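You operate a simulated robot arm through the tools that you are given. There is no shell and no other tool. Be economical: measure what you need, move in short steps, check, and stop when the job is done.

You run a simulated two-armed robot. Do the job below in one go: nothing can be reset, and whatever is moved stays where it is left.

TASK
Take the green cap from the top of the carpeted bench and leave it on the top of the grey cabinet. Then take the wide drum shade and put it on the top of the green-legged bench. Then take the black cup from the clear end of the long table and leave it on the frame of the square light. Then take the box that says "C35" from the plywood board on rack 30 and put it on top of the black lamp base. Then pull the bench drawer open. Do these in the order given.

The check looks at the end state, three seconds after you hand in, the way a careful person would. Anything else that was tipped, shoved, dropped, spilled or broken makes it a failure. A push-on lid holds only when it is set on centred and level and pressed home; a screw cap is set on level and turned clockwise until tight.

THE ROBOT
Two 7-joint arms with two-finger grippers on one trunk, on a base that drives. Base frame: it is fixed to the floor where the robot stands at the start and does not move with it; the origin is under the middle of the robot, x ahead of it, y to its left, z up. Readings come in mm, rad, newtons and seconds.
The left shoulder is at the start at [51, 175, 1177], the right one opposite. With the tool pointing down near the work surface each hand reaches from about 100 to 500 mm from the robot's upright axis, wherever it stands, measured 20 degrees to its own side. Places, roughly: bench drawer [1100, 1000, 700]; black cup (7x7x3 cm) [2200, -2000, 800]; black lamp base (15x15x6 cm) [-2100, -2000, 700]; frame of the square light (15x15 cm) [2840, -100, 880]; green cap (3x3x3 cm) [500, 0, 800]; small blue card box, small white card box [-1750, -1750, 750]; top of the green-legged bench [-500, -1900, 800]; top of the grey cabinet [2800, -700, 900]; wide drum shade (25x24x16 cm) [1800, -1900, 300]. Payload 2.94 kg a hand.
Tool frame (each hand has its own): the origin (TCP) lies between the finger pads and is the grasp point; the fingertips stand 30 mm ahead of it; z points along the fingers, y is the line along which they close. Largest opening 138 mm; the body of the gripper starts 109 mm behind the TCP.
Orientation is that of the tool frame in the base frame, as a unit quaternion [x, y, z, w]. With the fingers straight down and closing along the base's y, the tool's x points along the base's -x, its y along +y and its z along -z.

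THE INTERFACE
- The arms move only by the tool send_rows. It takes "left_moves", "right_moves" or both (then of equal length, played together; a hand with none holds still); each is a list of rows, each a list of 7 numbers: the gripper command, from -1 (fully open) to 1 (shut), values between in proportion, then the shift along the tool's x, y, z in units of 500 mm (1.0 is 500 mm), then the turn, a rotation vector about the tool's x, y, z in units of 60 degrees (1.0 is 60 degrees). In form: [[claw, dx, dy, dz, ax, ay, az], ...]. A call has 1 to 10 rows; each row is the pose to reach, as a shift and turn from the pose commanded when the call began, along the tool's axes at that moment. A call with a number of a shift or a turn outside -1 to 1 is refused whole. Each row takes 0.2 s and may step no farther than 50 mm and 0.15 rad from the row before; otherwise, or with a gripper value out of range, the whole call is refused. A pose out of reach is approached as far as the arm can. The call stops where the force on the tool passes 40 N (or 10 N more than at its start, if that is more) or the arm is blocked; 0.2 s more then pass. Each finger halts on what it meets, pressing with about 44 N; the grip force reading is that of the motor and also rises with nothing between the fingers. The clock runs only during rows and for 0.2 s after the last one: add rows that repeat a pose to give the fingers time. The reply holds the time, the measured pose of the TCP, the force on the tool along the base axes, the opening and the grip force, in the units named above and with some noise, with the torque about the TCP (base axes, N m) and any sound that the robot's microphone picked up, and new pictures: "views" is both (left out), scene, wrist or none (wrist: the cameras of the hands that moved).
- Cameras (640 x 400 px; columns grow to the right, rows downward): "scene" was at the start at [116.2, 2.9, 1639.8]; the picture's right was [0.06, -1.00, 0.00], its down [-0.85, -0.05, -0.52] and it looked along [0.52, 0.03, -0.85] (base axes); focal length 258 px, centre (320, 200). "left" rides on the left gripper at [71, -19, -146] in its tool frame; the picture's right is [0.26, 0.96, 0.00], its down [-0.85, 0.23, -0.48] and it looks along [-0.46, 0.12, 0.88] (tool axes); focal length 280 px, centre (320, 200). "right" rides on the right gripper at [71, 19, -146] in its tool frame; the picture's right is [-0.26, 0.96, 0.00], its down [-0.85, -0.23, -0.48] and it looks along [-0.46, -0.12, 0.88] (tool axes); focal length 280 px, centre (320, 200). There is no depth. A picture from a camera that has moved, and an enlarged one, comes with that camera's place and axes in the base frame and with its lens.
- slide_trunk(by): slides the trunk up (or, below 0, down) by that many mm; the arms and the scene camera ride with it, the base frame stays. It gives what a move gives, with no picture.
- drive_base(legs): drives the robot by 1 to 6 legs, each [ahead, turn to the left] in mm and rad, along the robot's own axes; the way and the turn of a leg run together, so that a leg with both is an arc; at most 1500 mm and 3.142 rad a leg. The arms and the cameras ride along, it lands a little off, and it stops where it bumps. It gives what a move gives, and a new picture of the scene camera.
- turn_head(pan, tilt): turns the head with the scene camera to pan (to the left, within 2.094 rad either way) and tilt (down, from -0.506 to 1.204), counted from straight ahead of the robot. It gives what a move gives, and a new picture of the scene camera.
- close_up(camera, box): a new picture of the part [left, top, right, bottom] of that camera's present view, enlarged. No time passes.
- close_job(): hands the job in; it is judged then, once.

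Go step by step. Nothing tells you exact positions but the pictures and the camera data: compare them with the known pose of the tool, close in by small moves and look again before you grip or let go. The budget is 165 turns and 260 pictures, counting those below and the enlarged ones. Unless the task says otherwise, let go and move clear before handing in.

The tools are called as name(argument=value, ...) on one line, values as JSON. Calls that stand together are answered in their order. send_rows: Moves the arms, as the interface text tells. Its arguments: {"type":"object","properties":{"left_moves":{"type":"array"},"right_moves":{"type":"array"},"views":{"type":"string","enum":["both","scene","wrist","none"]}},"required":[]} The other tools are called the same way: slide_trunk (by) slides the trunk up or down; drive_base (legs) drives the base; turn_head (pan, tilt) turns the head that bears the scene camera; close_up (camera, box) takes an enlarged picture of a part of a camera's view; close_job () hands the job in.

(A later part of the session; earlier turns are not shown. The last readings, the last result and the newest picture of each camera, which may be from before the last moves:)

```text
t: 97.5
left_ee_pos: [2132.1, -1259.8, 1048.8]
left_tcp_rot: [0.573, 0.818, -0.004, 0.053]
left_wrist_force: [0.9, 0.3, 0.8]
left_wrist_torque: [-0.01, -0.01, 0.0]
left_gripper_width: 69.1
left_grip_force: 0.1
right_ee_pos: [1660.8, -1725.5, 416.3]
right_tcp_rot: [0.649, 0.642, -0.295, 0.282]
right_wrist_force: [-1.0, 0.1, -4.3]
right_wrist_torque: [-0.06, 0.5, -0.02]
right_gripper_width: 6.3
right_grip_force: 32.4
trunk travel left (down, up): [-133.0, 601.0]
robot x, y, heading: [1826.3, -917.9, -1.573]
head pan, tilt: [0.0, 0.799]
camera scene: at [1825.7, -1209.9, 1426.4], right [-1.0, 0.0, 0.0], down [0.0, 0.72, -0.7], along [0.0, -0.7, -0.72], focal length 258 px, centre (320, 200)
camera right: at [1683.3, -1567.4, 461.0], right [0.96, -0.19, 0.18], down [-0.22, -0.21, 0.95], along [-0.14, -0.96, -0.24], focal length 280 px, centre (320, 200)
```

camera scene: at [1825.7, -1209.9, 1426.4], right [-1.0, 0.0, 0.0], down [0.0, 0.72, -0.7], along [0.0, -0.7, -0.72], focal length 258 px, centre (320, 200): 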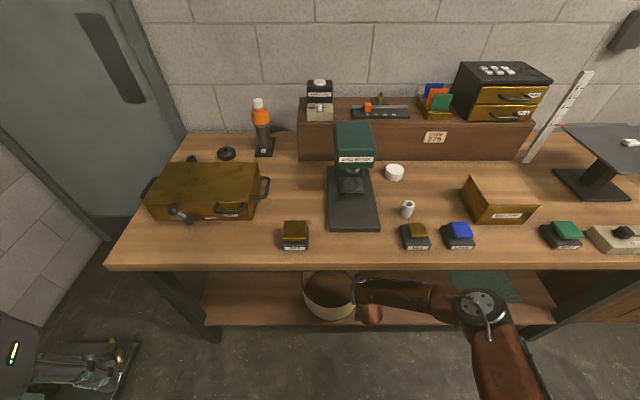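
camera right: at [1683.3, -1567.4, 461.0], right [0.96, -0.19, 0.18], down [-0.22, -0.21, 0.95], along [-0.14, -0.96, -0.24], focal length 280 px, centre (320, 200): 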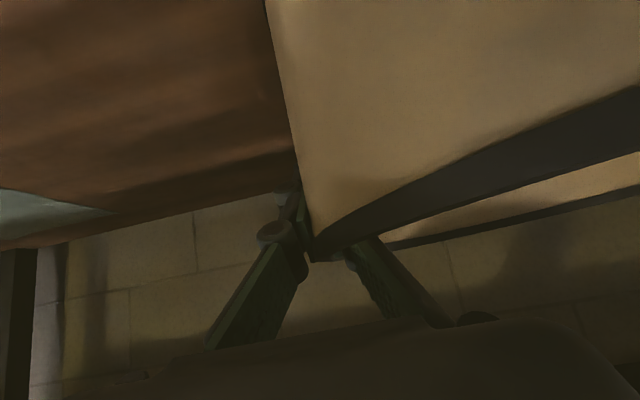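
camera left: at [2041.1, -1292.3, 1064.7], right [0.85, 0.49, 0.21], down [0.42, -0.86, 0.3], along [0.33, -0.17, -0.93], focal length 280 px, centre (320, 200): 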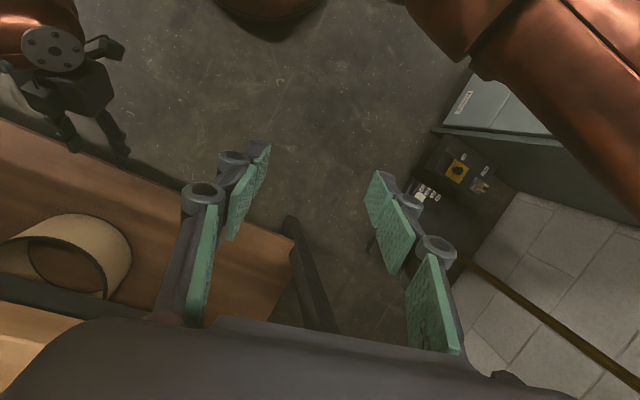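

The shade hangs off the hand. I'll back straight out, then raise the trunk.

drive_base(legs=[[-400, 0]])

slide_trunk(by=220)

turn_head(pan=0.0, tilt=0.9)

```text
t: 98.9
left_ee_pos: [2134.0, -1089.2, 1034.2]
left_tcp_rot: [0.561, 0.827, 0.025, 0.029]
left_wrist_force: [-0.7, 1.6, -0.2]
left_wrist_torque: [-0.08, -0.04, 0.03]
left_gripper_width: 69.0
left_grip_force: 0.0
right_ee_pos: [1652.2, -1576.9, 444.3]
right_tcp_rot: [0.657, 0.624, -0.308, 0.291]
right_wrist_force: [-0.1, 0.0, -4.0]
right_wrist_torque: [0.03, 0.43, -0.06]
right_gripper_width: 6.2
right_grip_force: 32.3
trunk travel left (down, up): [-133.0, 601.0]
robot x, y, heading: [1825.6, -775.8, -1.578]
head pan, tilt: [0.0, 0.799]
stopped in leg 1: the robot was blocked; the commanded pose is now the measured one
camera scene: at [1826.1, -1115.3, 1421.2], right [-1.0, 0.0, 0.0], down [0.0, 0.74, -0.67], along [0.0, -0.67, -0.74], focal length 258 px, centre (320, 200)
```

scene: 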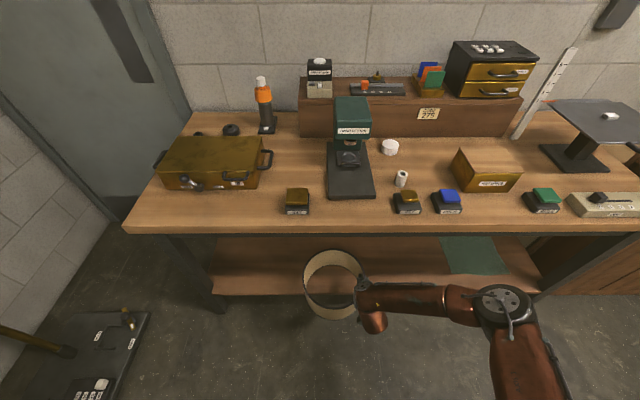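

```text
t: 99.5
left_ee_pos: [2139.9, -1093.0, 1052.1]
left_tcp_rot: [0.471, 0.879, -0.051, 0.055]
left_wrist_force: [1.0, -1.2, 0.1]
left_wrist_torque: [-0.01, 0.05, 0.01]
left_gripper_width: 68.9
left_grip_force: 0.1
right_ee_pos: [1629.4, -1561.8, 513.2]
right_tcp_rot: [0.67, 0.584, -0.345, 0.302]
right_wrist_force: [-2.3, -2.5, -4.7]
right_wrist_torque: [0.1, 0.47, -0.06]
right_gripper_width: 5.8
right_grip_force: 32.1
trunk travel left (down, up): [-150.0, 584.0]
robot x, y, heading: [1828.0, -781.5, -1.573]
head pan, tilt: [0.0, 0.799]
stopped: the arm was blocked; the commanded pose is now the measured one
```

```text
t: 100.1
left_ee_pos: [2135.5, -1045.8, 1055.4]
left_tcp_rot: [0.528, 0.848, -0.015, 0.046]
left_wrist_force: [0.7, -1.2, 0.1]
left_wrist_torque: [0.09, 0.0, 0.01]
left_gripper_width: 69.2
left_grip_force: 0.0
right_ee_pos: [1648.9, -1552.3, 504.9]
right_tcp_rot: [0.65, 0.608, -0.333, 0.313]
right_wrist_force: [-1.0, 0.6, -5.6]
right_wrist_torque: [-0.06, 0.52, 0.02]
right_gripper_width: 6.0
right_grip_force: 32.5
trunk travel left (down, up): [-150.0, 584.0]
robot x, y, heading: [1827.1, -784.6, -1.575]
head pan, tilt: [0.0, 0.901]
camera scene: at [1826.5, -1063.9, 1435.8], right [-1.0, 0.0, 0.0], down [0.0, 0.79, -0.61], along [0.0, -0.61, -0.79], focal length 258 px, centre (320, 200)
```

scene: 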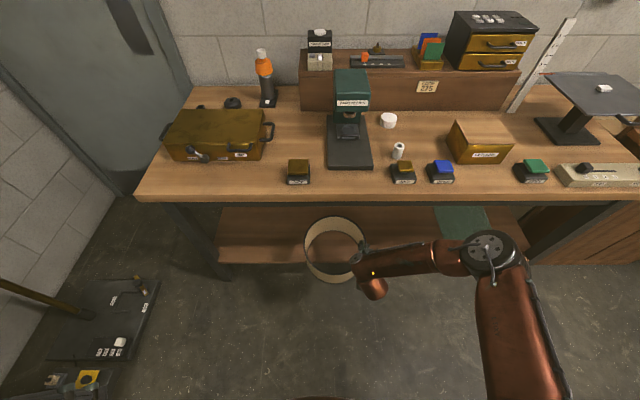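

The cramped left arm seems to be what's blocking. I'll move the left hand forward, then back off further.

send_rows(left_moves=[[0, -0.08, -0.032, -0.02, 0, 0, 0], [0, -0.16, -0.064, -0.04, 0, 0, 0], [0, -0.24, -0.096, -0.06, 0, 0, 0], [0, -0.32, -0.128, -0.08, 0, 0, 0], [0, -0.4, -0.16, -0.1, 0, 0, 0], [0, -0.4, -0.16, -0.1, 0, 0, 0]], views="none")

drive_base(legs=[[-250, 0]])

```text
t: 101.5
left_ee_pos: [2147.1, -1246.1, 1121.2]
left_tcp_rot: [0.533, 0.845, -0.014, 0.049]
left_wrist_force: [-0.1, -0.9, 0.1]
left_wrist_torque: [0.07, 0.04, 0.02]
left_gripper_width: 69.0
left_grip_force: 0.0
left hand out of reach, approached as far as the arm can: row 1, 2, 3
right_ee_pos: [1650.9, -1551.1, 511.2]
right_tcp_rot: [0.648, 0.606, -0.336, 0.316]
right_wrist_force: [0.9, -0.4, -4.4]
right_wrist_torque: [-0.02, 0.5, -0.02]
right_gripper_width: 6.0
right_grip_force: 31.1
trunk travel left (down, up): [-150.0, 584.0]
robot x, y, heading: [1828.6, -778.7, -1.577]
head pan, tilt: [0.0, 0.901]
```

```text
t: 102.8
left_ee_pos: [2140.5, -987.9, 1122.4]
left_tcp_rot: [0.513, 0.855, -0.067, 0.045]
left_wrist_force: [1.5, 2.2, 3.9]
left_wrist_torque: [-0.21, 0.19, -0.08]
left_gripper_width: 68.9
left_grip_force: 0.4
right_ee_pos: [1611.4, -1362.1, 596.0]
right_tcp_rot: [0.672, 0.534, -0.383, 0.341]
right_wrist_force: [-4.9, -5.3, -1.0]
right_wrist_torque: [0.23, 0.32, -0.69]
right_gripper_width: 5.8
right_grip_force: 31.4
trunk travel left (down, up): [-150.0, 584.0]
robot x, y, heading: [1825.2, -662.1, -1.573]
head pan, tilt: [0.0, 0.901]
stopped in leg 1: the robot was blocked; the commanded pose is now the measured one
camera scene: at [1827.6, -916.7, 1442.9], right [-1.0, 0.0, 0.0], down [0.0, 0.78, -0.63], along [0.0, -0.63, -0.78], focal length 258 px, centre (320, 200)
```

scene: 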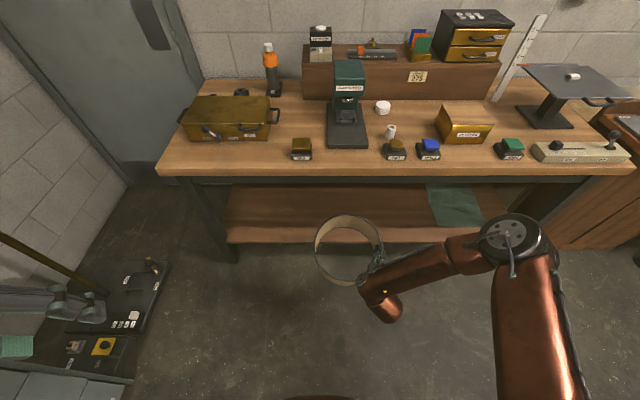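

I'm clear of the table now. I'll raise the trunk to its normal height, where driving is steady.

slide_trunk(by=200)

turn_head(pan=-0.1, tilt=0.9)

```text
t: 103.8
left_ee_pos: [2140.6, -955.5, 1176.0]
left_tcp_rot: [0.503, 0.861, -0.06, 0.029]
left_wrist_force: [1.1, -1.9, 0.6]
left_wrist_torque: [0.28, 0.14, -0.01]
left_gripper_width: 68.9
left_grip_force: 0.0
right_ee_pos: [1615.9, -1338.3, 688.0]
right_tcp_rot: [0.661, 0.53, -0.391, 0.359]
right_wrist_force: [-0.5, -0.7, -8.0]
right_wrist_torque: [0.03, 0.8, 0.1]
right_gripper_width: 5.8
right_grip_force: 33.2
trunk travel left (down, up): [-219.0, 515.0]
robot x, y, heading: [1828.5, -664.5, -1.569]
head pan, tilt: [0.0, 0.901]
stopped: the arm was blocked; the commanded pose is now the measured one
```

```text
t: 104.5
left_ee_pos: [2141.8, -976.7, 1185.2]
left_tcp_rot: [0.51, 0.857, -0.066, 0.045]
left_wrist_force: [-0.7, -0.2, -0.7]
left_wrist_torque: [0.01, 0.0, -0.03]
left_gripper_width: 69.5
left_grip_force: 0.1
right_ee_pos: [1617.5, -1356.9, 674.4]
right_tcp_rot: [0.662, 0.537, -0.384, 0.357]
right_wrist_force: [0.2, -0.8, -5.4]
right_wrist_torque: [0.1, 0.5, 0.0]
right_gripper_width: 5.9
right_grip_force: 31.7
trunk travel left (down, up): [-219.0, 515.0]
robot x, y, heading: [1825.1, -667.1, -1.57]
head pan, tilt: [-0.099, 0.901]
camera scene: at [1820.8, -901.9, 1511.9], right [-0.99, 0.1, 0.0], down [0.08, 0.79, -0.61], along [-0.06, -0.6, -0.79], focal length 258 px, centre (320, 200)
```

scene: 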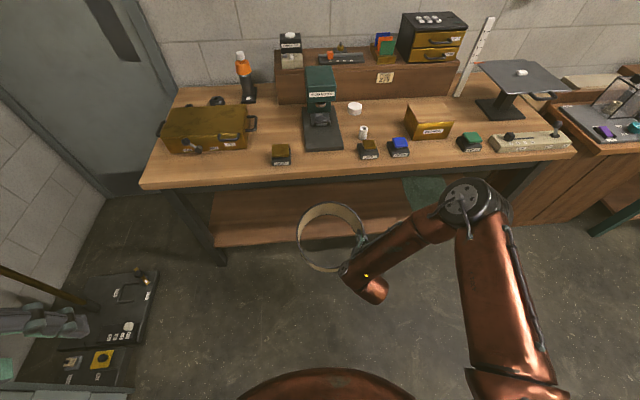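

I'll move the left hand forward again and continue raising.

send_rows(left_moves=[[0, -0.08, -0.04, 0, 0, 0, 0], [0, -0.16, -0.08, 0, 0, 0, 0], [0, -0.24, -0.12, 0, 0, 0, 0], [0, -0.32, -0.16, 0, 0, 0, 0], [0, -0.32, -0.16, 0, 0, 0, 0]], views="none")

slide_trunk(by=131)

```text
t: 105.7
left_ee_pos: [2148.7, -1143.2, 1226.3]
left_tcp_rot: [0.513, 0.853, -0.075, 0.06]
left_wrist_force: [-0.5, 0.4, -0.7]
left_wrist_torque: [-0.02, -0.03, 0.02]
left_gripper_width: 69.1
left_grip_force: 0.0
left hand out of reach, approached as far as the arm can: row 1
right_ee_pos: [1618.1, -1354.3, 676.8]
right_tcp_rot: [0.662, 0.534, -0.387, 0.357]
right_wrist_force: [0.0, 0.4, -4.7]
right_wrist_torque: [0.13, 0.54, 0.0]
right_gripper_width: 6.0
right_grip_force: 31.4
trunk travel left (down, up): [-219.0, 515.0]
robot x, y, heading: [1831.0, -663.9, -1.573]
head pan, tilt: [-0.099, 0.901]
```

```text
t: 107.2
left_ee_pos: [2149.1, -1143.4, 1356.6]
left_tcp_rot: [0.511, 0.854, -0.075, 0.059]
left_wrist_force: [-0.9, -0.2, -0.8]
left_wrist_torque: [0.03, 0.0, 0.01]
left_gripper_width: 69.0
left_grip_force: 0.1
right_ee_pos: [1618.8, -1354.2, 806.3]
right_tcp_rot: [0.661, 0.535, -0.386, 0.357]
right_wrist_force: [0.1, -0.4, -5.3]
right_wrist_torque: [0.06, 0.51, -0.03]
right_gripper_width: 6.0
right_grip_force: 31.7
trunk travel left (down, up): [-350.0, 384.0]
robot x, y, heading: [1827.8, -665.5, -1.573]
head pan, tilt: [-0.099, 0.901]
```

Trunk is back at nominal. I'll raise and draw in the shade and restore the hand angle at which it stood level, and bring the left hand down to a normal height.

send_rows(left_moves=[[0, 0, 0, 0.05, 0, 0, 0], [0, 0, 0, 0.1, 0, 0, 0], [0, 0, 0, 0.15, 0, 0, 0], [0, 0, 0, 0.2, 0, 0, 0], [0, 0, 0, 0.25, 0, 0, 0], [0, 0, 0, 0.3, 0, 0, 0], [0, 0, 0, 0.35, 0, 0, 0], [0, 0, 0, 0.35, 0, 0, 0]], right_moves=[[1, -0.033, -0.002, -0.07, -0.022, 0.064, -0.035], [1, -0.066, -0.004, -0.14, -0.044, 0.129, -0.07], [1, -0.1, -0.006, -0.212, -0.065, 0.193, -0.106], [1, -0.133, -0.008, -0.282, -0.087, 0.258, -0.141], [1, -0.166, -0.01, -0.353, -0.087, 0.258, -0.141], [1, -0.2, -0.012, -0.424, -0.087, 0.258, -0.141], [1, -0.232, -0.014, -0.494, -0.087, 0.258, -0.141], [1, -0.232, -0.014, -0.494, -0.087, 0.258, -0.141]], views="scene")

```text
t: 109.0
left_ee_pos: [2153.5, -1177.8, 1185.0]
left_tcp_rot: [0.512, 0.853, -0.076, 0.059]
left_wrist_force: [-0.4, 0.2, 0.4]
left_wrist_torque: [0.01, 0.01, 0.01]
left_gripper_width: 69.0
left_grip_force: 0.0
right_ee_pos: [1629.1, -1185.7, 1020.6]
right_tcp_rot: [0.649, 0.642, -0.295, 0.282]
right_wrist_force: [-0.6, -0.6, -4.6]
right_wrist_torque: [-0.04, 0.49, 0.0]
right_gripper_width: 6.2
right_grip_force: 31.6
trunk travel left (down, up): [-350.0, 384.0]
robot x, y, heading: [1827.5, -664.5, -1.569]
head pan, tilt: [-0.099, 0.901]
camera scene: at [1820.6, -789.0, 1648.6], right [-0.99, 0.1, 0.0], down [0.08, 0.78, -0.62], along [-0.06, -0.62, -0.78], focal length 258 px, centre (320, 200)
```

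scene: 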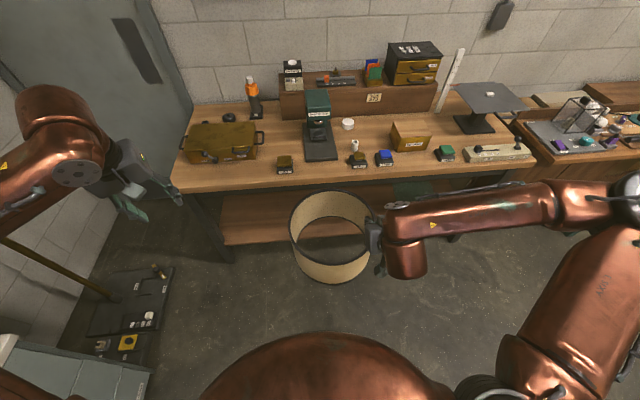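

The shade is level and secure. I'll carry it down the aisle to the green-legged bench.

drive_base(legs=[[140, 0], [0, -1.488], [1100, 0], [1158, 0], [0, 1.486]])

turn_head(pan=0.0, tilt=0.75)

```text
t: 128.5
left_ee_pos: [-92.9, -1461.0, 1184.5]
left_tcp_rot: [0.507, 0.856, -0.075, 0.06]
left_wrist_force: [0.2, -0.1, -0.6]
left_wrist_torque: [0.02, 0.01, -0.04]
left_gripper_width: 68.8
left_grip_force: 0.0
right_ee_pos: [-615.3, -1475.9, 1019.9]
right_tcp_rot: [0.645, 0.646, -0.292, 0.285]
right_wrist_force: [-0.9, -0.7, -4.3]
right_wrist_torque: [-0.01, 0.51, 0.0]
right_gripper_width: 5.8
right_grip_force: 31.5
trunk travel left (down, up): [-350.0, 384.0]
robot x, y, heading: [-423.5, -951.2, -1.562]
head pan, tilt: [-0.099, 0.901]
camera scene: at [-429.2, -1076.2, 1648.7], right [-1.0, 0.09, 0.0], down [0.07, 0.78, -0.62], along [-0.06, -0.62, -0.78], focal length 258 px, centre (320, 200)
```

scene: 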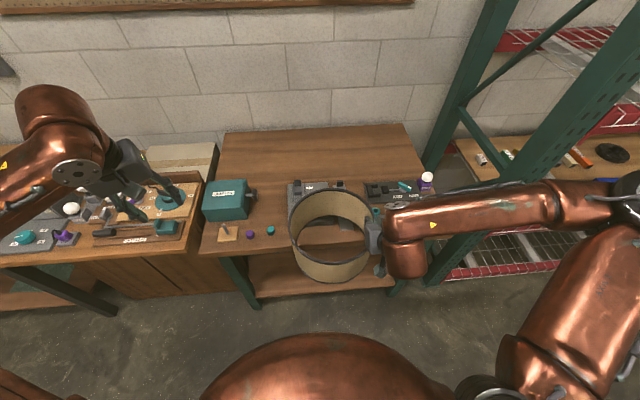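

```text
t: 129.2
left_ee_pos: [-93.1, -1461.7, 1184.6]
left_tcp_rot: [0.507, 0.857, -0.075, 0.06]
left_wrist_force: [-0.7, -0.7, -0.5]
left_wrist_torque: [0.02, 0.02, 0.04]
left_gripper_width: 69.0
left_grip_force: 0.1
right_ee_pos: [-616.0, -1476.0, 1020.7]
right_tcp_rot: [0.645, 0.646, -0.292, 0.285]
right_wrist_force: [0.4, 0.4, -4.5]
right_wrist_torque: [-0.02, 0.52, -0.01]
right_gripper_width: 6.0
right_grip_force: 31.9
trunk travel left (down, up): [-350.0, 384.0]
robot x, y, heading: [-422.0, -954.0, -1.563]
head pan, tilt: [0.0, 0.75]
camera scene: at [-422.2, -1083.9, 1660.5], right [-1.0, -0.01, 0.0], down [-0.01, 0.68, -0.73], along [0.01, -0.73, -0.68], focal length 258 px, centre (320, 200)
```

scene: 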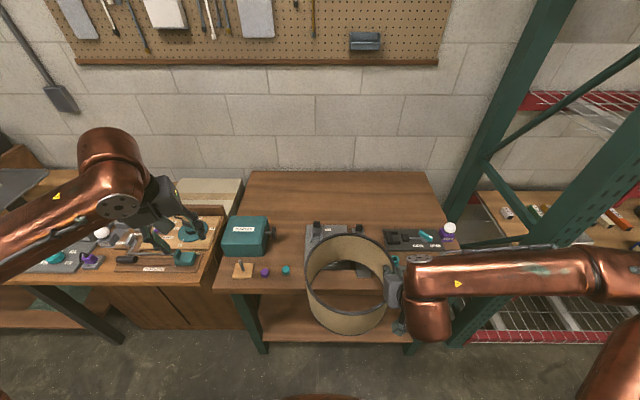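

The rear of the bench top (y≈-1910 to -2230) is empty; the centre and front are occupied. I'll raise the shade a bit more and move in to set it down at the back.

send_rows(right_moves=[[1, -0.037, 0, -0.033, 0, 0, 0], [1, -0.074, 0, -0.067, 0, 0, 0], [1, -0.074, 0, -0.067, 0, 0, 0]], views="none")

drive_base(legs=[[240, -0.008]])

```text
t: 130.0
left_ee_pos: [-93.3, -1459.7, 1186.1]
left_tcp_rot: [0.507, 0.857, -0.075, 0.06]
left_wrist_force: [0.0, 0.2, 0.4]
left_wrist_torque: [-0.01, 0.02, 0.0]
left_gripper_width: 68.9
left_grip_force: 0.1
right_ee_pos: [-615.8, -1474.8, 1071.1]
right_tcp_rot: [0.646, 0.646, -0.292, 0.284]
right_wrist_force: [-0.3, 0.1, -4.5]
right_wrist_torque: [-0.08, 0.52, -0.03]
right_gripper_width: 6.2
right_grip_force: 31.4
trunk travel left (down, up): [-350.0, 384.0]
robot x, y, heading: [-426.0, -955.2, -1.56]
head pan, tilt: [0.0, 0.75]
```

```text
t: 131.8
left_ee_pos: [-97.5, -1705.0, 1183.0]
left_tcp_rot: [0.512, 0.853, -0.075, 0.059]
left_wrist_force: [0.8, 0.0, -0.3]
left_wrist_torque: [0.05, 0.03, 0.01]
left_gripper_width: 69.0
left_grip_force: 0.1
right_ee_pos: [-620.4, -1712.4, 1069.3]
right_tcp_rot: [0.648, 0.643, -0.293, 0.283]
right_wrist_force: [-0.5, -0.2, -4.9]
right_wrist_torque: [-0.02, 0.49, -0.01]
right_gripper_width: 6.0
right_grip_force: 31.9
trunk travel left (down, up): [-350.0, 384.0]
robot x, y, heading: [-422.9, -1193.4, -1.575]
head pan, tilt: [0.0, 0.75]
camera scene: at [-422.3, -1324.8, 1660.4], right [-1.0, 0.0, 0.0], down [0.0, 0.68, -0.73], along [0.0, -0.73, -0.68], focal length 258 px, centre (320, 200)
```

scene: 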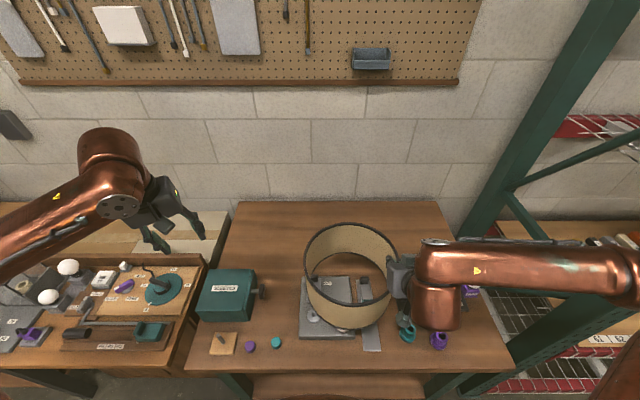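

The bench top is at z≈829, with free space from y≈-1815 to -2195. I'll extend the shade to y≈-2000 at height.

send_rows(right_moves=[[1, -0.055, 0, 0.061, 0, 0, 0], [1, -0.11, 0, 0.122, 0, 0, 0], [1, -0.165, 0, 0.184, 0, 0, 0], [1, -0.221, 0, 0.245, 0, 0, 0], [1, -0.276, 0, 0.307, 0, 0, 0], [1, -0.331, 0, 0.368, 0, 0, 0], [1, -0.387, 0, 0.43, 0, 0, 0], [1, -0.387, 0, 0.43, 0, 0, 0]])

```text
t: 133.6
left_ee_pos: [-98.3, -1703.4, 1185.3]
left_tcp_rot: [0.512, 0.853, -0.076, 0.059]
left_wrist_force: [-1.3, -0.7, -0.7]
left_wrist_torque: [-0.02, -0.04, -0.02]
left_gripper_width: 69.0
left_grip_force: 0.2
right_ee_pos: [-624.7, -2001.3, 1071.3]
right_tcp_rot: [0.648, 0.643, -0.294, 0.284]
right_wrist_force: [-0.2, 0.4, -5.0]
right_wrist_torque: [0.0, 0.46, 0.01]
right_gripper_width: 6.1
right_grip_force: 31.4
trunk travel left (down, up): [-350.0, 384.0]
robot x, y, heading: [-421.8, -1191.6, -1.567]
head pan, tilt: [0.0, 0.75]
camera scene: at [-422.8, -1322.2, 1660.7], right [-1.0, 0.0, 0.0], down [0.0, 0.68, -0.73], along [0.0, -0.73, -0.68], focal length 258 px, centre (320, 200)
camera right: at [-601.5, -1843.9, 1116.1], right [0.96, -0.19, 0.19], down [-0.22, -0.21, 0.95], along [-0.14, -0.96, -0.24], focal length 280 px, centre (320, 200)
```

scene: 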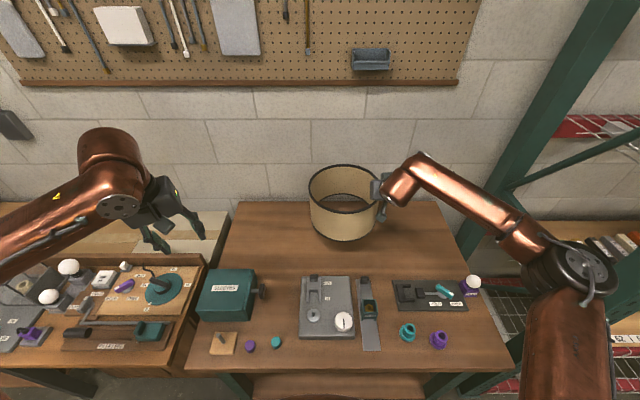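
right: 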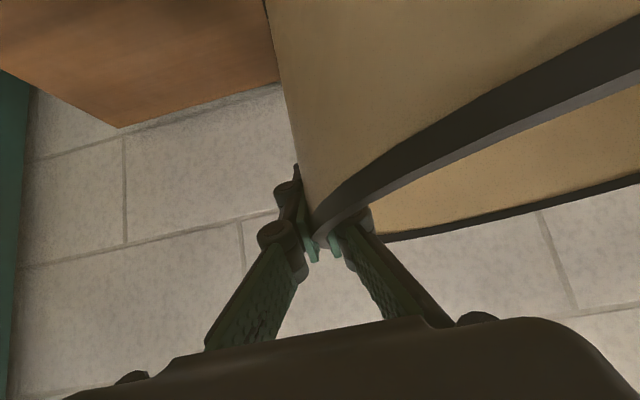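

The spot is clear. I'll lower 90 mm, then feel for contact.

send_rows(right_moves=[[1, 0.045, 0, 0.04, 0, 0, 0], [1, 0.09, 0, 0.08, 0, 0, 0], [1, 0.12, 0, 0.108, 0, 0, 0], [1, 0.133, 0, 0.12, 0, 0, 0], [1, 0.141, 0, 0.127, 0, 0, 0]], views="none")

send_rows(right_moves=[[1, 0.004, 0, 0.004, 0, 0, 0], [1, 0.009, 0, 0.008, 0, 0, 0], [1, 0.014, 0, 0.012, 0, 0, 0], [1, 0.018, 0, 0.016, 0, 0, 0]])

```text
t: 134.8
left_ee_pos: [-97.1, -1703.8, 1183.8]
left_tcp_rot: [0.513, 0.853, -0.076, 0.06]
left_wrist_force: [-0.5, -0.5, -0.4]
left_wrist_torque: [-0.02, 0.04, -0.02]
left_gripper_width: 68.9
left_grip_force: 0.0
right_ee_pos: [-624.8, -2002.1, 973.6]
right_tcp_rot: [0.649, 0.643, -0.294, 0.282]
right_wrist_force: [-0.4, -0.2, -4.3]
right_wrist_torque: [-0.03, 0.51, -0.01]
right_gripper_width: 6.0
right_grip_force: 32.0
trunk travel left (down, up): [-350.0, 384.0]
robot x, y, heading: [-421.5, -1195.4, -1.571]
head pan, tilt: [0.0, 0.75]
```

```text
t: 135.8
left_ee_pos: [-97.1, -1702.9, 1183.8]
left_tcp_rot: [0.511, 0.854, -0.076, 0.059]
left_wrist_force: [0.8, 0.3, -0.2]
left_wrist_torque: [0.0, -0.01, 0.0]
left_gripper_width: 69.0
left_grip_force: 0.0
right_ee_pos: [-626.0, -2002.1, 963.1]
right_tcp_rot: [0.649, 0.643, -0.293, 0.283]
right_wrist_force: [0.3, 0.4, -4.5]
right_wrist_torque: [-0.01, 0.48, 0.0]
right_gripper_width: 6.1
right_grip_force: 31.6
trunk travel left (down, up): [-350.0, 384.0]
robot x, y, heading: [-424.3, -1189.8, -1.567]
head pan, tilt: [0.0, 0.75]
camera scene: at [-422.4, -1323.4, 1660.5], right [-1.0, 0.0, 0.0], down [0.0, 0.68, -0.73], along [0.0, -0.73, -0.68], focal length 258 px, centre (320, 200)
camera right: at [-602.6, -1844.9, 1008.1], right [0.96, -0.19, 0.18], down [-0.22, -0.21, 0.95], along [-0.14, -0.96, -0.24], focal length 280 px, centre (320, 200)
```

scene: 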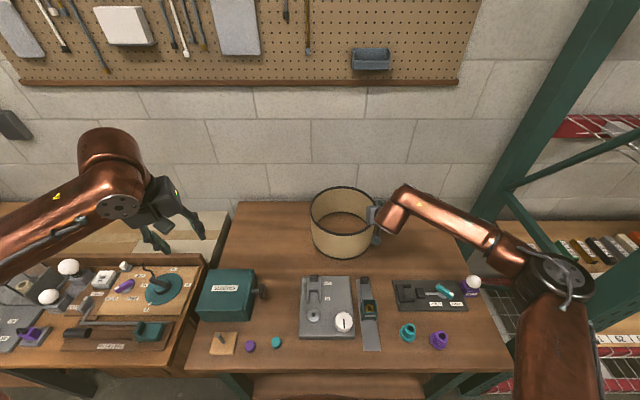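
right: 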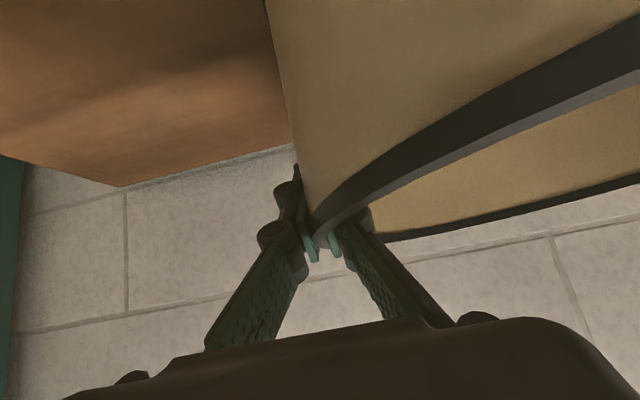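

send_rows(right_moves=[[1, 0.004, 0, 0.004, 0, 0, 0], [1, 0.008, 0, 0.007, 0, 0, 0], [1, 0.012, 0, 0.011, 0, 0, 0], [1, 0.015, 0, 0.014, 0, 0, 0]], views="none")

```text
t: 136.8
left_ee_pos: [-96.5, -1703.3, 1184.7]
left_tcp_rot: [0.511, 0.854, -0.076, 0.059]
left_wrist_force: [0.4, 0.0, 0.5]
left_wrist_torque: [-0.01, 0.0, 0.02]
left_gripper_width: 69.0
left_grip_force: 0.0
right_ee_pos: [-625.6, -2001.5, 952.5]
right_tcp_rot: [0.649, 0.643, -0.294, 0.283]
right_wrist_force: [0.2, 0.2, -3.6]
right_wrist_torque: [-0.01, 0.54, 0.02]
right_gripper_width: 6.0
right_grip_force: 31.8
trunk travel left (down, up): [-350.0, 384.0]
robot x, y, heading: [-424.2, -1192.3, -1.574]
head pan, tilt: [0.0, 0.75]
```

send_rows(right_moves=[[1, 0.004, 0, 0.004, 0, 0, 0], [1, 0.008, 0, 0.007, 0, 0, 0], [1, 0.012, 0, 0.011, 0, 0, 0], [1, 0.015, 0, 0.014, 0, 0, 0]], views="scene")

```text
t: 137.8
left_ee_pos: [-97.1, -1702.2, 1184.3]
left_tcp_rot: [0.512, 0.853, -0.076, 0.059]
left_wrist_force: [0.3, 0.5, -0.2]
left_wrist_torque: [-0.01, -0.01, -0.01]
left_gripper_width: 68.9
left_grip_force: 0.1
right_ee_pos: [-624.9, -2001.3, 944.7]
right_tcp_rot: [0.648, 0.642, -0.295, 0.284]
right_wrist_force: [-1.9, -2.5, 1.4]
right_wrist_torque: [0.5, -0.15, -0.17]
right_gripper_width: 5.9
right_grip_force: 32.1
trunk travel left (down, up): [-350.0, 384.0]
robot x, y, heading: [-422.1, -1194.5, -1.566]
head pan, tilt: [0.0, 0.75]
camera scene: at [-422.2, -1322.7, 1660.7], right [-1.0, 0.0, 0.0], down [0.0, 0.68, -0.73], along [0.0, -0.73, -0.68], focal length 258 px, centre (320, 200)
```

scene: 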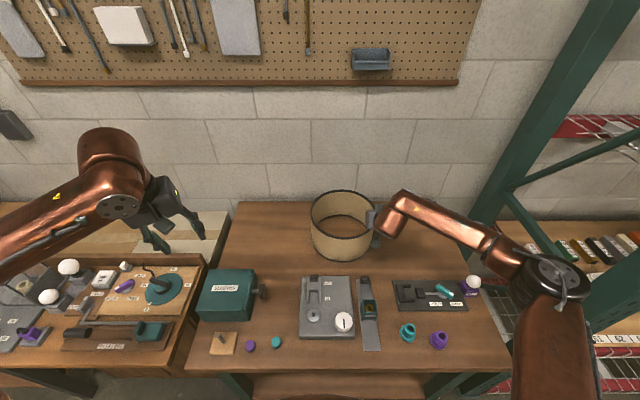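

It's touching down (force and torque have changed). I'll go 3 mm more, open, and rise straight up.

send_rows(right_moves=[[1, 0.003, 0, 0.0025, 0, 0, 0], [1, 0.005, 0, 0.0045, 0, 0, 0], [0.4, 0.005, 0, 0.0045, 0, 0, 0], [0.4, 0.005, 0, 0.0045, 0, 0, 0], [0.4, 0.005, 0, 0.0045, 0, 0, 0], [0.4, -0.03, 0, -0.027, 0, 0, 0], [0.4, -0.09, 0, -0.08, 0, 0, 0], [0.4, -0.15, 0, -0.135, 0, 0, 0], [0.4, -0.2, 0, -0.18, 0, 0, 0]])

```text
t: 139.8
left_ee_pos: [-97.5, -1701.3, 1185.7]
left_tcp_rot: [0.512, 0.854, -0.076, 0.059]
left_wrist_force: [-0.3, 0.1, 0.4]
left_wrist_torque: [-0.03, 0.01, 0.01]
left_gripper_width: 69.1
left_grip_force: 0.1
right_ee_pos: [-624.2, -2000.0, 1077.6]
right_tcp_rot: [0.648, 0.643, -0.294, 0.284]
right_wrist_force: [0.1, 0.2, -0.8]
right_wrist_torque: [0.01, 0.0, 0.0]
right_gripper_width: 41.3
right_grip_force: 0.0
trunk travel left (down, up): [-350.0, 384.0]
robot x, y, heading: [-422.0, -1191.1, -1.569]
head pan, tilt: [0.0, 0.75]
camera scene: at [-421.8, -1322.2, 1660.6], right [-1.0, 0.0, 0.0], down [0.0, 0.68, -0.73], along [0.0, -0.73, -0.68], focal length 258 px, centre (320, 200)
camera right: at [-602.0, -1844.0, 1121.5], right [0.96, -0.19, 0.18], down [-0.22, -0.21, 0.95], along [-0.14, -0.96, -0.24], focal length 280 px, centre (320, 200)
```

scene: 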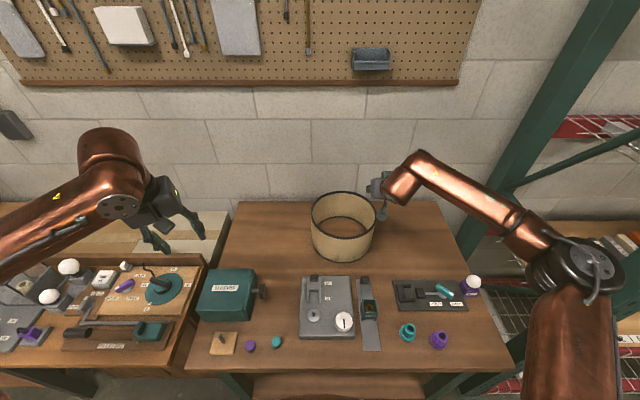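
right: 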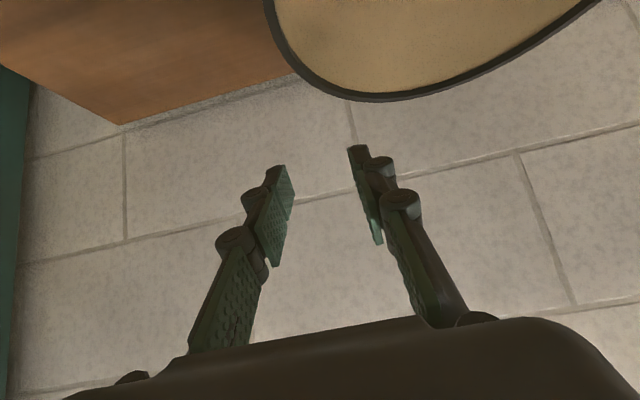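

The shade stands on the bench, clear of everything. Next is the black cup, at about [2178, -2026] behind the case, which I'll take with the left hand. I'll retract the right hand and drive to the long table.

send_rows(right_moves=[[0.4, 0.02, 0, -0.074, 0, 0, 0], [0.4, 0.05, 0, -0.149, 0, 0.1, 0], [0.4, 0.09, 0, -0.223, 0, 0.2, 0], [0.4, 0.13, 0, -0.298, 0, 0.3, 0], [0.4, 0.18, 0, -0.372, 0, 0.4, 0], [0.4, 0.22, 0, -0.446, 0, 0.5, 0], [0.4, 0.27, 0, -0.521, 0, 0.6, 0], [0.4, 0.322, 0, -0.595, 0, 0.7, 0], [0.4, 0.322, 0, -0.595, 0, 0.8, 0]], views="none")

drive_base(legs=[[-240, 0], [0, 1.571], [1200, 0], [1200, 0], [0, -1.571]])

```text
t: 141.8
left_ee_pos: [-96.9, -1705.7, 1182.8]
left_tcp_rot: [0.512, 0.854, -0.076, 0.058]
left_wrist_force: [0.0, -1.0, -0.3]
left_wrist_torque: [0.03, 0.02, 0.0]
left_gripper_width: 69.1
left_grip_force: 0.0
right_ee_pos: [-616.5, -1672.3, 1156.6]
right_tcp_rot: [0.713, 0.702, -0.004, -0.004]
right_wrist_force: [-0.4, -0.7, -0.1]
right_wrist_torque: [0.04, -0.03, 0.0]
right_gripper_width: 41.4
right_grip_force: 0.0
trunk travel left (down, up): [-350.0, 384.0]
robot x, y, heading: [-423.1, -1190.3, -1.573]
head pan, tilt: [0.0, 0.75]
```

```text
t: 162.7
left_ee_pos: [2333.4, -1472.9, 1184.6]
left_tcp_rot: [0.515, 0.852, -0.075, 0.058]
left_wrist_force: [0.6, 0.6, -0.1]
left_wrist_torque: [-0.01, -0.01, 0.0]
left_gripper_width: 68.9
left_grip_force: 0.1
right_ee_pos: [1812.1, -1438.1, 1157.6]
right_tcp_rot: [0.714, 0.7, -0.005, -0.002]
right_wrist_force: [-0.3, 0.1, 0.2]
right_wrist_torque: [0.0, -0.05, -0.03]
right_gripper_width: 41.5
right_grip_force: 0.0
trunk travel left (down, up): [-350.0, 384.0]
robot x, y, heading: [2010.3, -958.0, -1.579]
head pan, tilt: [0.0, 0.75]
camera scene: at [2010.0, -1090.4, 1660.6], right [-1.0, 0.01, 0.0], down [0.01, 0.68, -0.73], along [-0.01, -0.73, -0.68], focal length 258 px, centre (320, 200)
```

scene: 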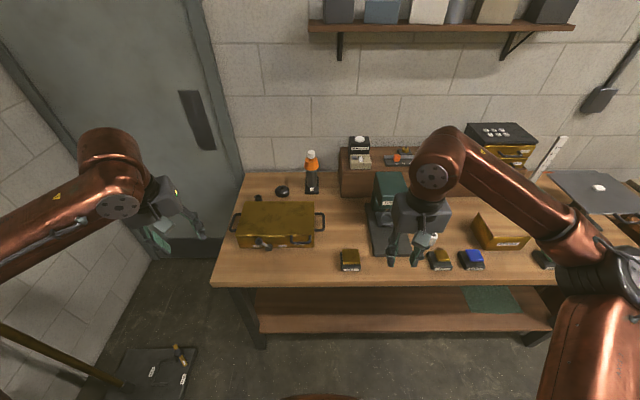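

The black cup is at (283,190) → about [2176, -2035]. I'll take a closer look at it and its neighbours.

close_up(camera="scene", box=[220, 140, 340, 260])

```text
3.33 times, centred on (280, 200) of scene
camera zoom: at [2010.0, -1090.4, 1660.6], right [-1.0, 0.01, 0.0], down [0.01, 0.68, -0.73], along [-0.01, -0.73, -0.68], focal length 860 px, centre (453, 200)
```

zoom: 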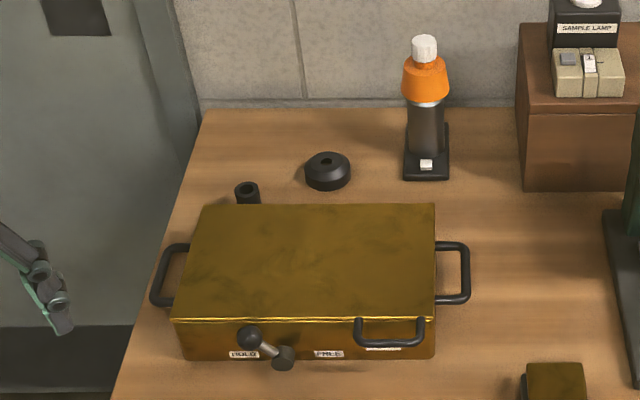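

The cup is at about [2179, -2040], 100 mm behind the case and 70 mm from the bottle base. I'll drive in and pitch the left hand over it, well above the case.

drive_base(legs=[[245, 0.006]])

send_rows(left_moves=[[-0.45, -0.021, -0.07, 0.044, 0.026, -0.0925, 0.073], [-0.45, -0.043, -0.14, 0.087, 0.052, -0.185, 0.1466], [-0.45, -0.0645, -0.2105, 0.131, 0.0785, -0.2775, 0.22], [-0.45, -0.086, -0.281, 0.175, 0.1047, -0.37, 0.293], [-0.45, -0.1075, -0.351, 0.218, 0.131, -0.4625, 0.366], [-0.45, -0.129, -0.421, 0.262, 0.157, -0.555, 0.44], [-0.45, -0.129, -0.421, 0.262, 0.157, -0.555, 0.44]])

```text
t: 164.5
left_ee_pos: [2334.6, -1716.9, 1184.3]
left_tcp_rot: [0.511, 0.854, -0.076, 0.059]
left_wrist_force: [1.0, -0.7, 0.0]
left_wrist_torque: [0.06, 0.0, 0.02]
left_gripper_width: 68.9
left_grip_force: 0.0
right_ee_pos: [1814.9, -1685.7, 1157.4]
right_tcp_rot: [0.713, 0.701, -0.005, -0.003]
right_wrist_force: [-0.2, -1.0, 0.1]
right_wrist_torque: [0.08, 0.01, -0.01]
right_gripper_width: 41.4
right_grip_force: 0.1
trunk travel left (down, up): [-350.0, 384.0]
robot x, y, heading: [2006.4, -1204.3, -1.572]
head pan, tilt: [0.0, 0.75]
camera scene: at [2010.0, -1336.4, 1660.6], right [-1.0, 0.0, 0.0], down [0.0, 0.68, -0.73], along [0.0, -0.73, -0.68], focal length 258 px, centre (320, 200)
```

scene: 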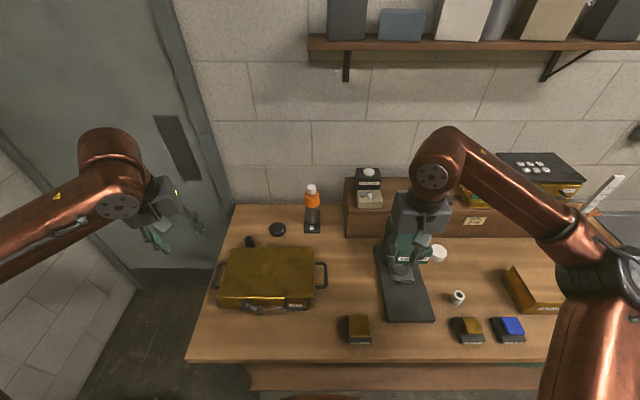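

```text
t: 166.1
left_ee_pos: [2181.0, -1894.7, 1084.4]
left_tcp_rot: [0.65, 0.655, -0.272, 0.274]
left_wrist_force: [0.5, -0.2, 0.3]
left_wrist_torque: [0.0, 0.04, -0.03]
left_gripper_width: 99.9
left_grip_force: 0.0
right_ee_pos: [1815.2, -1684.5, 1157.8]
right_tcp_rot: [0.713, 0.701, -0.006, -0.003]
right_wrist_force: [0.0, 0.6, 0.7]
right_wrist_torque: [0.0, -0.03, -0.01]
right_gripper_width: 41.6
right_grip_force: 0.0
trunk travel left (down, up): [-350.0, 384.0]
robot x, y, heading: [2003.2, -1204.5, -1.577]
head pan, tilt: [0.0, 0.75]
camera scene: at [2010.3, -1334.4, 1660.8], right [-1.0, 0.0, 0.0], down [0.0, 0.68, -0.73], along [0.0, -0.73, -0.68], focal length 258 px, centre (320, 200)
camera left: at [2160.7, -1740.8, 1136.6], right [0.96, 0.19, -0.19], down [0.23, -0.26, 0.94], along [0.13, -0.95, -0.29], focal length 280 px, centre (320, 200)
```

scene: 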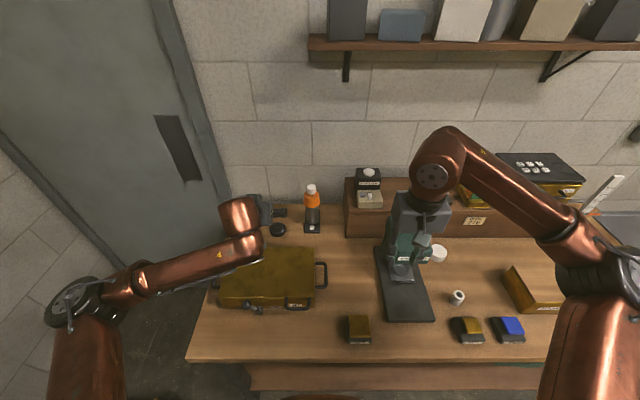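
left: 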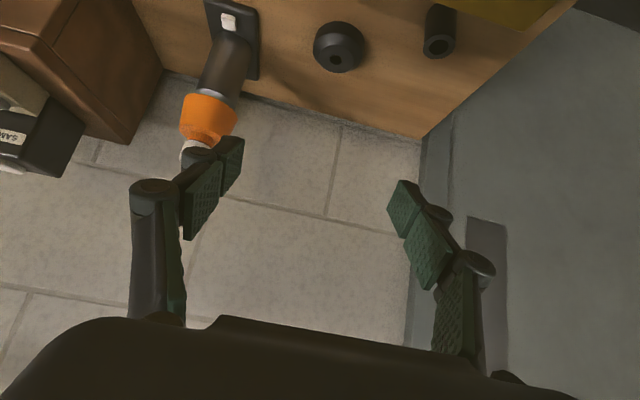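

The cup fix is consistent at [2181, -2033]. I'll move forward over it, then down to z≈885.

send_rows(left_moves=[[-0.35, -0.045, 0, 0.06, 0, 0, 0], [-0.35, -0.09, 0, 0.125, 0, 0, 0], [-0.35, -0.135, 0, 0.19, 0, 0, 0], [-0.35, -0.16, 0, 0.236, 0, 0, 0], [-0.35, -0.1, 0, 0.296, 0, 0, 0], [-0.35, -0.04, 0, 0.356, 0, 0, 0], [-0.35, 0.02, 0, 0.416, 0, 0, 0], [-0.35, 0.085, 0, 0.479, 0, 0, 0], [-0.35, 0.085, 0, 0.479, 0, 0, 0]])

```text
t: 168.1
left_ee_pos: [2182.3, -2036.0, 881.6]
left_tcp_rot: [0.65, 0.655, -0.272, 0.274]
left_wrist_force: [-0.2, 0.0, 0.6]
left_wrist_torque: [0.01, -0.02, 0.01]
left_gripper_width: 92.8
left_grip_force: 0.1
right_ee_pos: [1814.1, -1683.3, 1156.5]
right_tcp_rot: [0.713, 0.701, -0.005, -0.003]
right_wrist_force: [0.8, 0.9, 0.6]
right_wrist_torque: [-0.02, 0.01, 0.01]
right_gripper_width: 41.6
right_grip_force: 0.1
trunk travel left (down, up): [-350.0, 384.0]
robot x, y, heading: [2012.0, -1202.8, -1.573]
head pan, tilt: [0.0, 0.75]
camera scene: at [2009.8, -1335.0, 1660.7], right [-1.0, 0.0, 0.0], down [0.0, 0.68, -0.73], along [0.0, -0.73, -0.68], focal length 258 px, centre (320, 200)
camera left: at [2161.9, -1881.6, 934.6], right [0.96, 0.19, -0.19], down [0.23, -0.26, 0.94], along [0.13, -0.95, -0.29], focal length 280 px, centre (320, 200)
```

scene: 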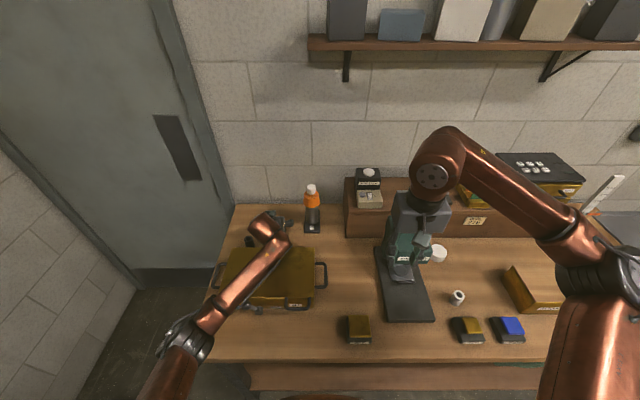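
left: 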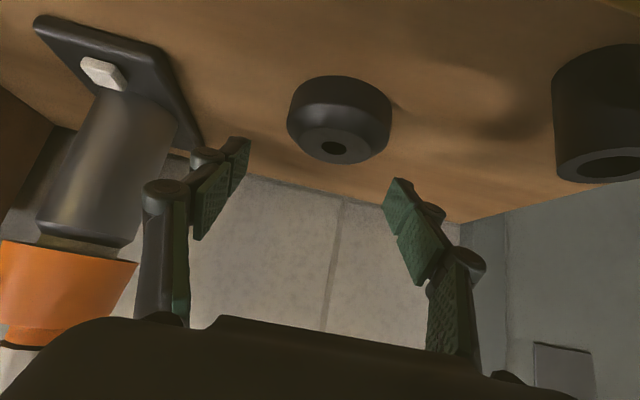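

The cup lies between the fingers in x, slightly nearer in y (≈-2025). I'll descend the last 27 mm and close.

send_rows(left_moves=[[-0.35, 0.018, 0, 0.008, 0, 0, 0], [-0.35, 0.036, 0, 0.016, 0, 0, 0], [-0.35, 0.052, 0, 0.024, 0, 0, 0], [1, 0.052, 0, 0.024, 0, 0, 0], [1, 0.052, 0, 0.024, 0, 0, 0], [1, 0.052, 0, 0.024, 0, 0, 0], [1, 0.052, 0, 0.024, 0, 0, 0]], views="wrist")

```text
t: 169.1
left_ee_pos: [2183.0, -2029.4, 867.7]
left_tcp_rot: [0.648, 0.651, -0.279, 0.279]
left_wrist_force: [1.3, 2.2, 11.2]
left_wrist_torque: [1.51, 0.19, -0.15]
left_gripper_width: 61.6
left_grip_force: 1.8
right_ee_pos: [1814.5, -1682.8, 1157.8]
right_tcp_rot: [0.712, 0.702, -0.005, -0.003]
right_wrist_force: [0.2, 0.2, -0.3]
right_wrist_torque: [-0.02, -0.02, 0.02]
right_gripper_width: 41.3
right_grip_force: 0.1
trunk travel left (down, up): [-350.0, 384.0]
robot x, y, heading: [2008.6, -1207.1, -1.575]
head pan, tilt: [0.0, 0.75]
stopped in row 4 (left hand): the force on the tool passed its limit at 43 N (the readings are from after the stop); the commanded pose is now the measured one
camera left: at [2162.9, -1874.4, 917.3], right [0.96, 0.19, -0.19], down [0.23, -0.24, 0.94], along [0.13, -0.95, -0.27], focal length 280 px, centre (320, 200)
```

left: 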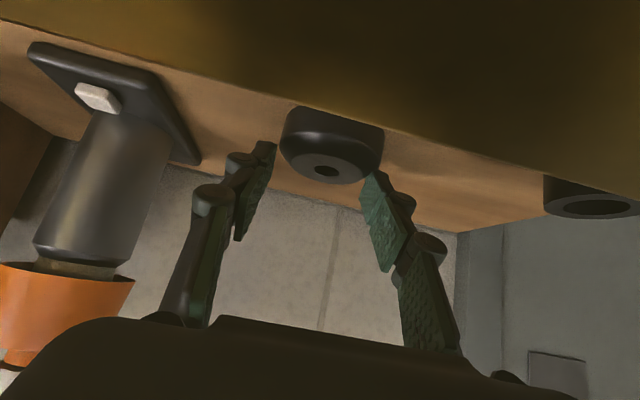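

The hand body touched the case's rear edge. I'll back up, make the hand steeper, and check the case is undisturbed.

send_rows(left_moves=[[-0.35, -0.04, 0, -0.04, 0, 0, 0], [-0.35, -0.085, 0, -0.085, 0, 0, 0], [-0.35, -0.085, 0, -0.085, 0, 0.1, 0], [-0.35, -0.085, 0, -0.085, 0, 0.2, 0], [-0.35, -0.085, 0, -0.085, 0, 0.28, 0], [-0.35, -0.085, 0, -0.085, 0, 0.28, 0]])

```text
t: 170.5
left_ee_pos: [2184.7, -2029.1, 925.4]
left_tcp_rot: [0.683, 0.686, -0.178, 0.178]
left_wrist_force: [-0.7, 0.2, -0.6]
left_wrist_torque: [0.0, 0.0, -0.02]
left_gripper_width: 93.5
left_grip_force: 0.1
right_ee_pos: [1814.3, -1683.8, 1158.3]
right_tcp_rot: [0.713, 0.702, -0.005, -0.003]
right_wrist_force: [0.0, -0.1, -0.6]
right_wrist_torque: [0.01, 0.0, 0.0]
right_gripper_width: 41.1
right_grip_force: 0.1
trunk travel left (down, up): [-350.0, 384.0]
robot x, y, heading: [2008.5, -1206.0, -1.572]
head pan, tilt: [0.0, 0.75]
camera scene: at [2009.9, -1335.5, 1660.6], right [-1.0, 0.0, 0.0], down [0.0, 0.68, -0.73], along [0.0, -0.73, -0.68], focal length 258 px, centre (320, 200)
camera left: at [2163.6, -1895.2, 1018.0], right [0.96, 0.23, -0.13], down [0.23, -0.51, 0.83], along [0.13, -0.83, -0.54], focal length 280 px, centre (320, 200)
```

scene: 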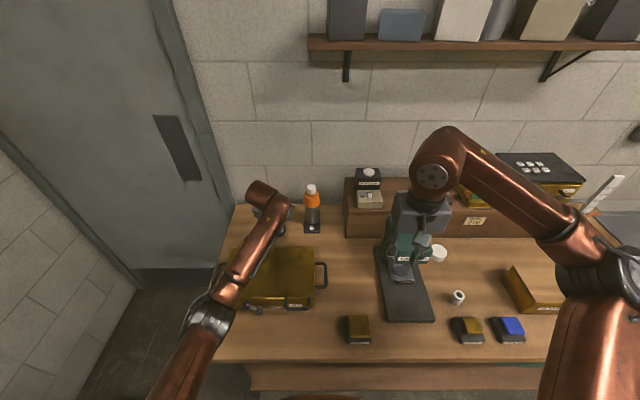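
left: 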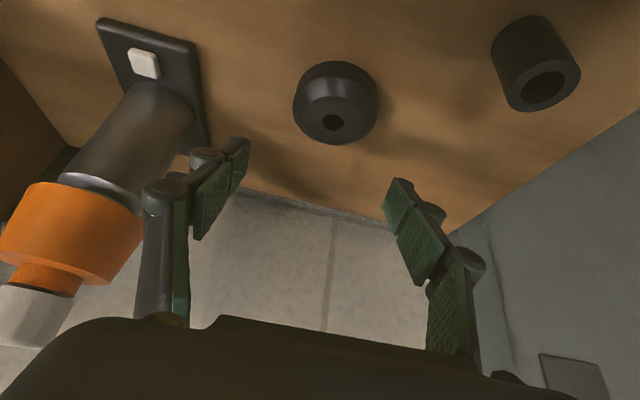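

The case hasn't moved. At the steeper angle I'll descend straight onto the cup and close.

send_rows(left_moves=[[-0.35, 0.022, 0, 0.04, 0, 0, 0], [-0.35, 0.044, 0, 0.08, 0, 0, 0], [-0.35, 0.055, 0, 0.1, 0, 0, 0], [-0.35, 0.065, 0, 0.1165, 0, 0, 0], [1, 0.065, 0, 0.1165, 0, 0, 0], [1, 0.065, 0, 0.1165, 0, 0, 0], [1, 0.065, 0, 0.1165, 0, 0, 0], [1, 0.065, 0, 0.1165, 0, 0, 0]], views="wrist")

```text
t: 172.3
left_ee_pos: [2183.7, -2029.0, 859.4]
left_tcp_rot: [0.682, 0.686, -0.18, 0.179]
left_wrist_force: [0.3, -0.6, 4.0]
left_wrist_torque: [-0.18, -0.11, 0.04]
left_gripper_width: 61.6
left_grip_force: 44.3
right_ee_pos: [1815.3, -1683.6, 1157.4]
right_tcp_rot: [0.713, 0.701, -0.005, -0.003]
right_wrist_force: [-1.0, 0.1, -0.1]
right_wrist_torque: [-0.03, 0.01, -0.03]
right_gripper_width: 41.4
right_grip_force: 0.1
trunk travel left (down, up): [-350.0, 384.0]
robot x, y, heading: [2011.1, -1205.4, -1.57]
head pan, tilt: [0.0, 0.75]
camera left: at [2162.7, -1894.9, 951.6], right [0.96, 0.23, -0.13], down [0.23, -0.5, 0.83], along [0.13, -0.83, -0.54], focal length 280 px, centre (320, 200)
```

left: 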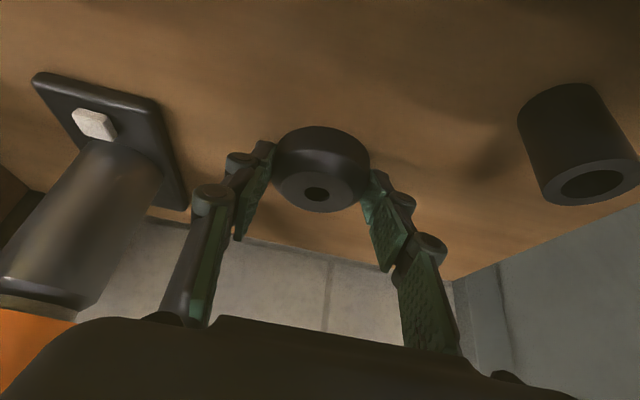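

Gripped at 61.6 mm. I'll lift gently and check that it's held.

send_rows(left_moves=[[1, -0.01, 0, -0.018, 0, 0, 0], [1, -0.03, 0, -0.053, 0, 0, 0], [1, -0.05, 0, -0.09, 0, 0, 0], [1, -0.08, 0, -0.14, 0, 0, 0]], views="wrist")

```text
t: 173.3
left_ee_pos: [2183.1, -2028.2, 938.7]
left_tcp_rot: [0.682, 0.686, -0.179, 0.179]
left_wrist_force: [-0.4, 0.6, 0.2]
left_wrist_torque: [0.0, 0.0, 0.0]
left_gripper_width: 60.9
left_grip_force: 43.9
right_ee_pos: [1814.4, -1683.7, 1157.5]
right_tcp_rot: [0.713, 0.701, -0.005, -0.002]
right_wrist_force: [-0.4, -0.5, -0.3]
right_wrist_torque: [-0.02, -0.05, 0.01]
right_gripper_width: 41.4
right_grip_force: 0.0
trunk travel left (down, up): [-350.0, 384.0]
robot x, y, heading: [2013.6, -1206.8, -1.569]
head pan, tilt: [0.0, 0.75]
camera left: at [2161.9, -1894.6, 1031.4], right [0.96, 0.23, -0.13], down [0.23, -0.51, 0.83], along [0.13, -0.83, -0.54], focal length 280 px, centre (320, 200)
```

left: 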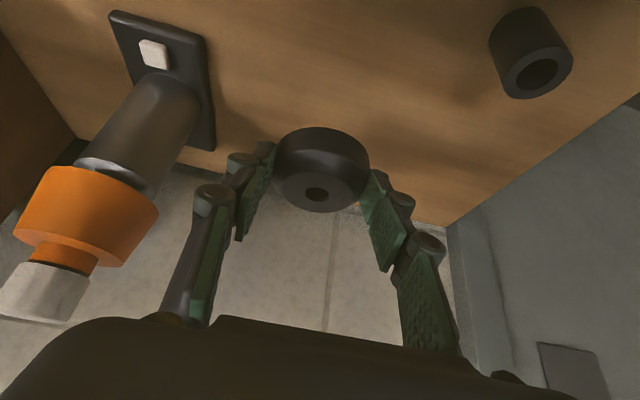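

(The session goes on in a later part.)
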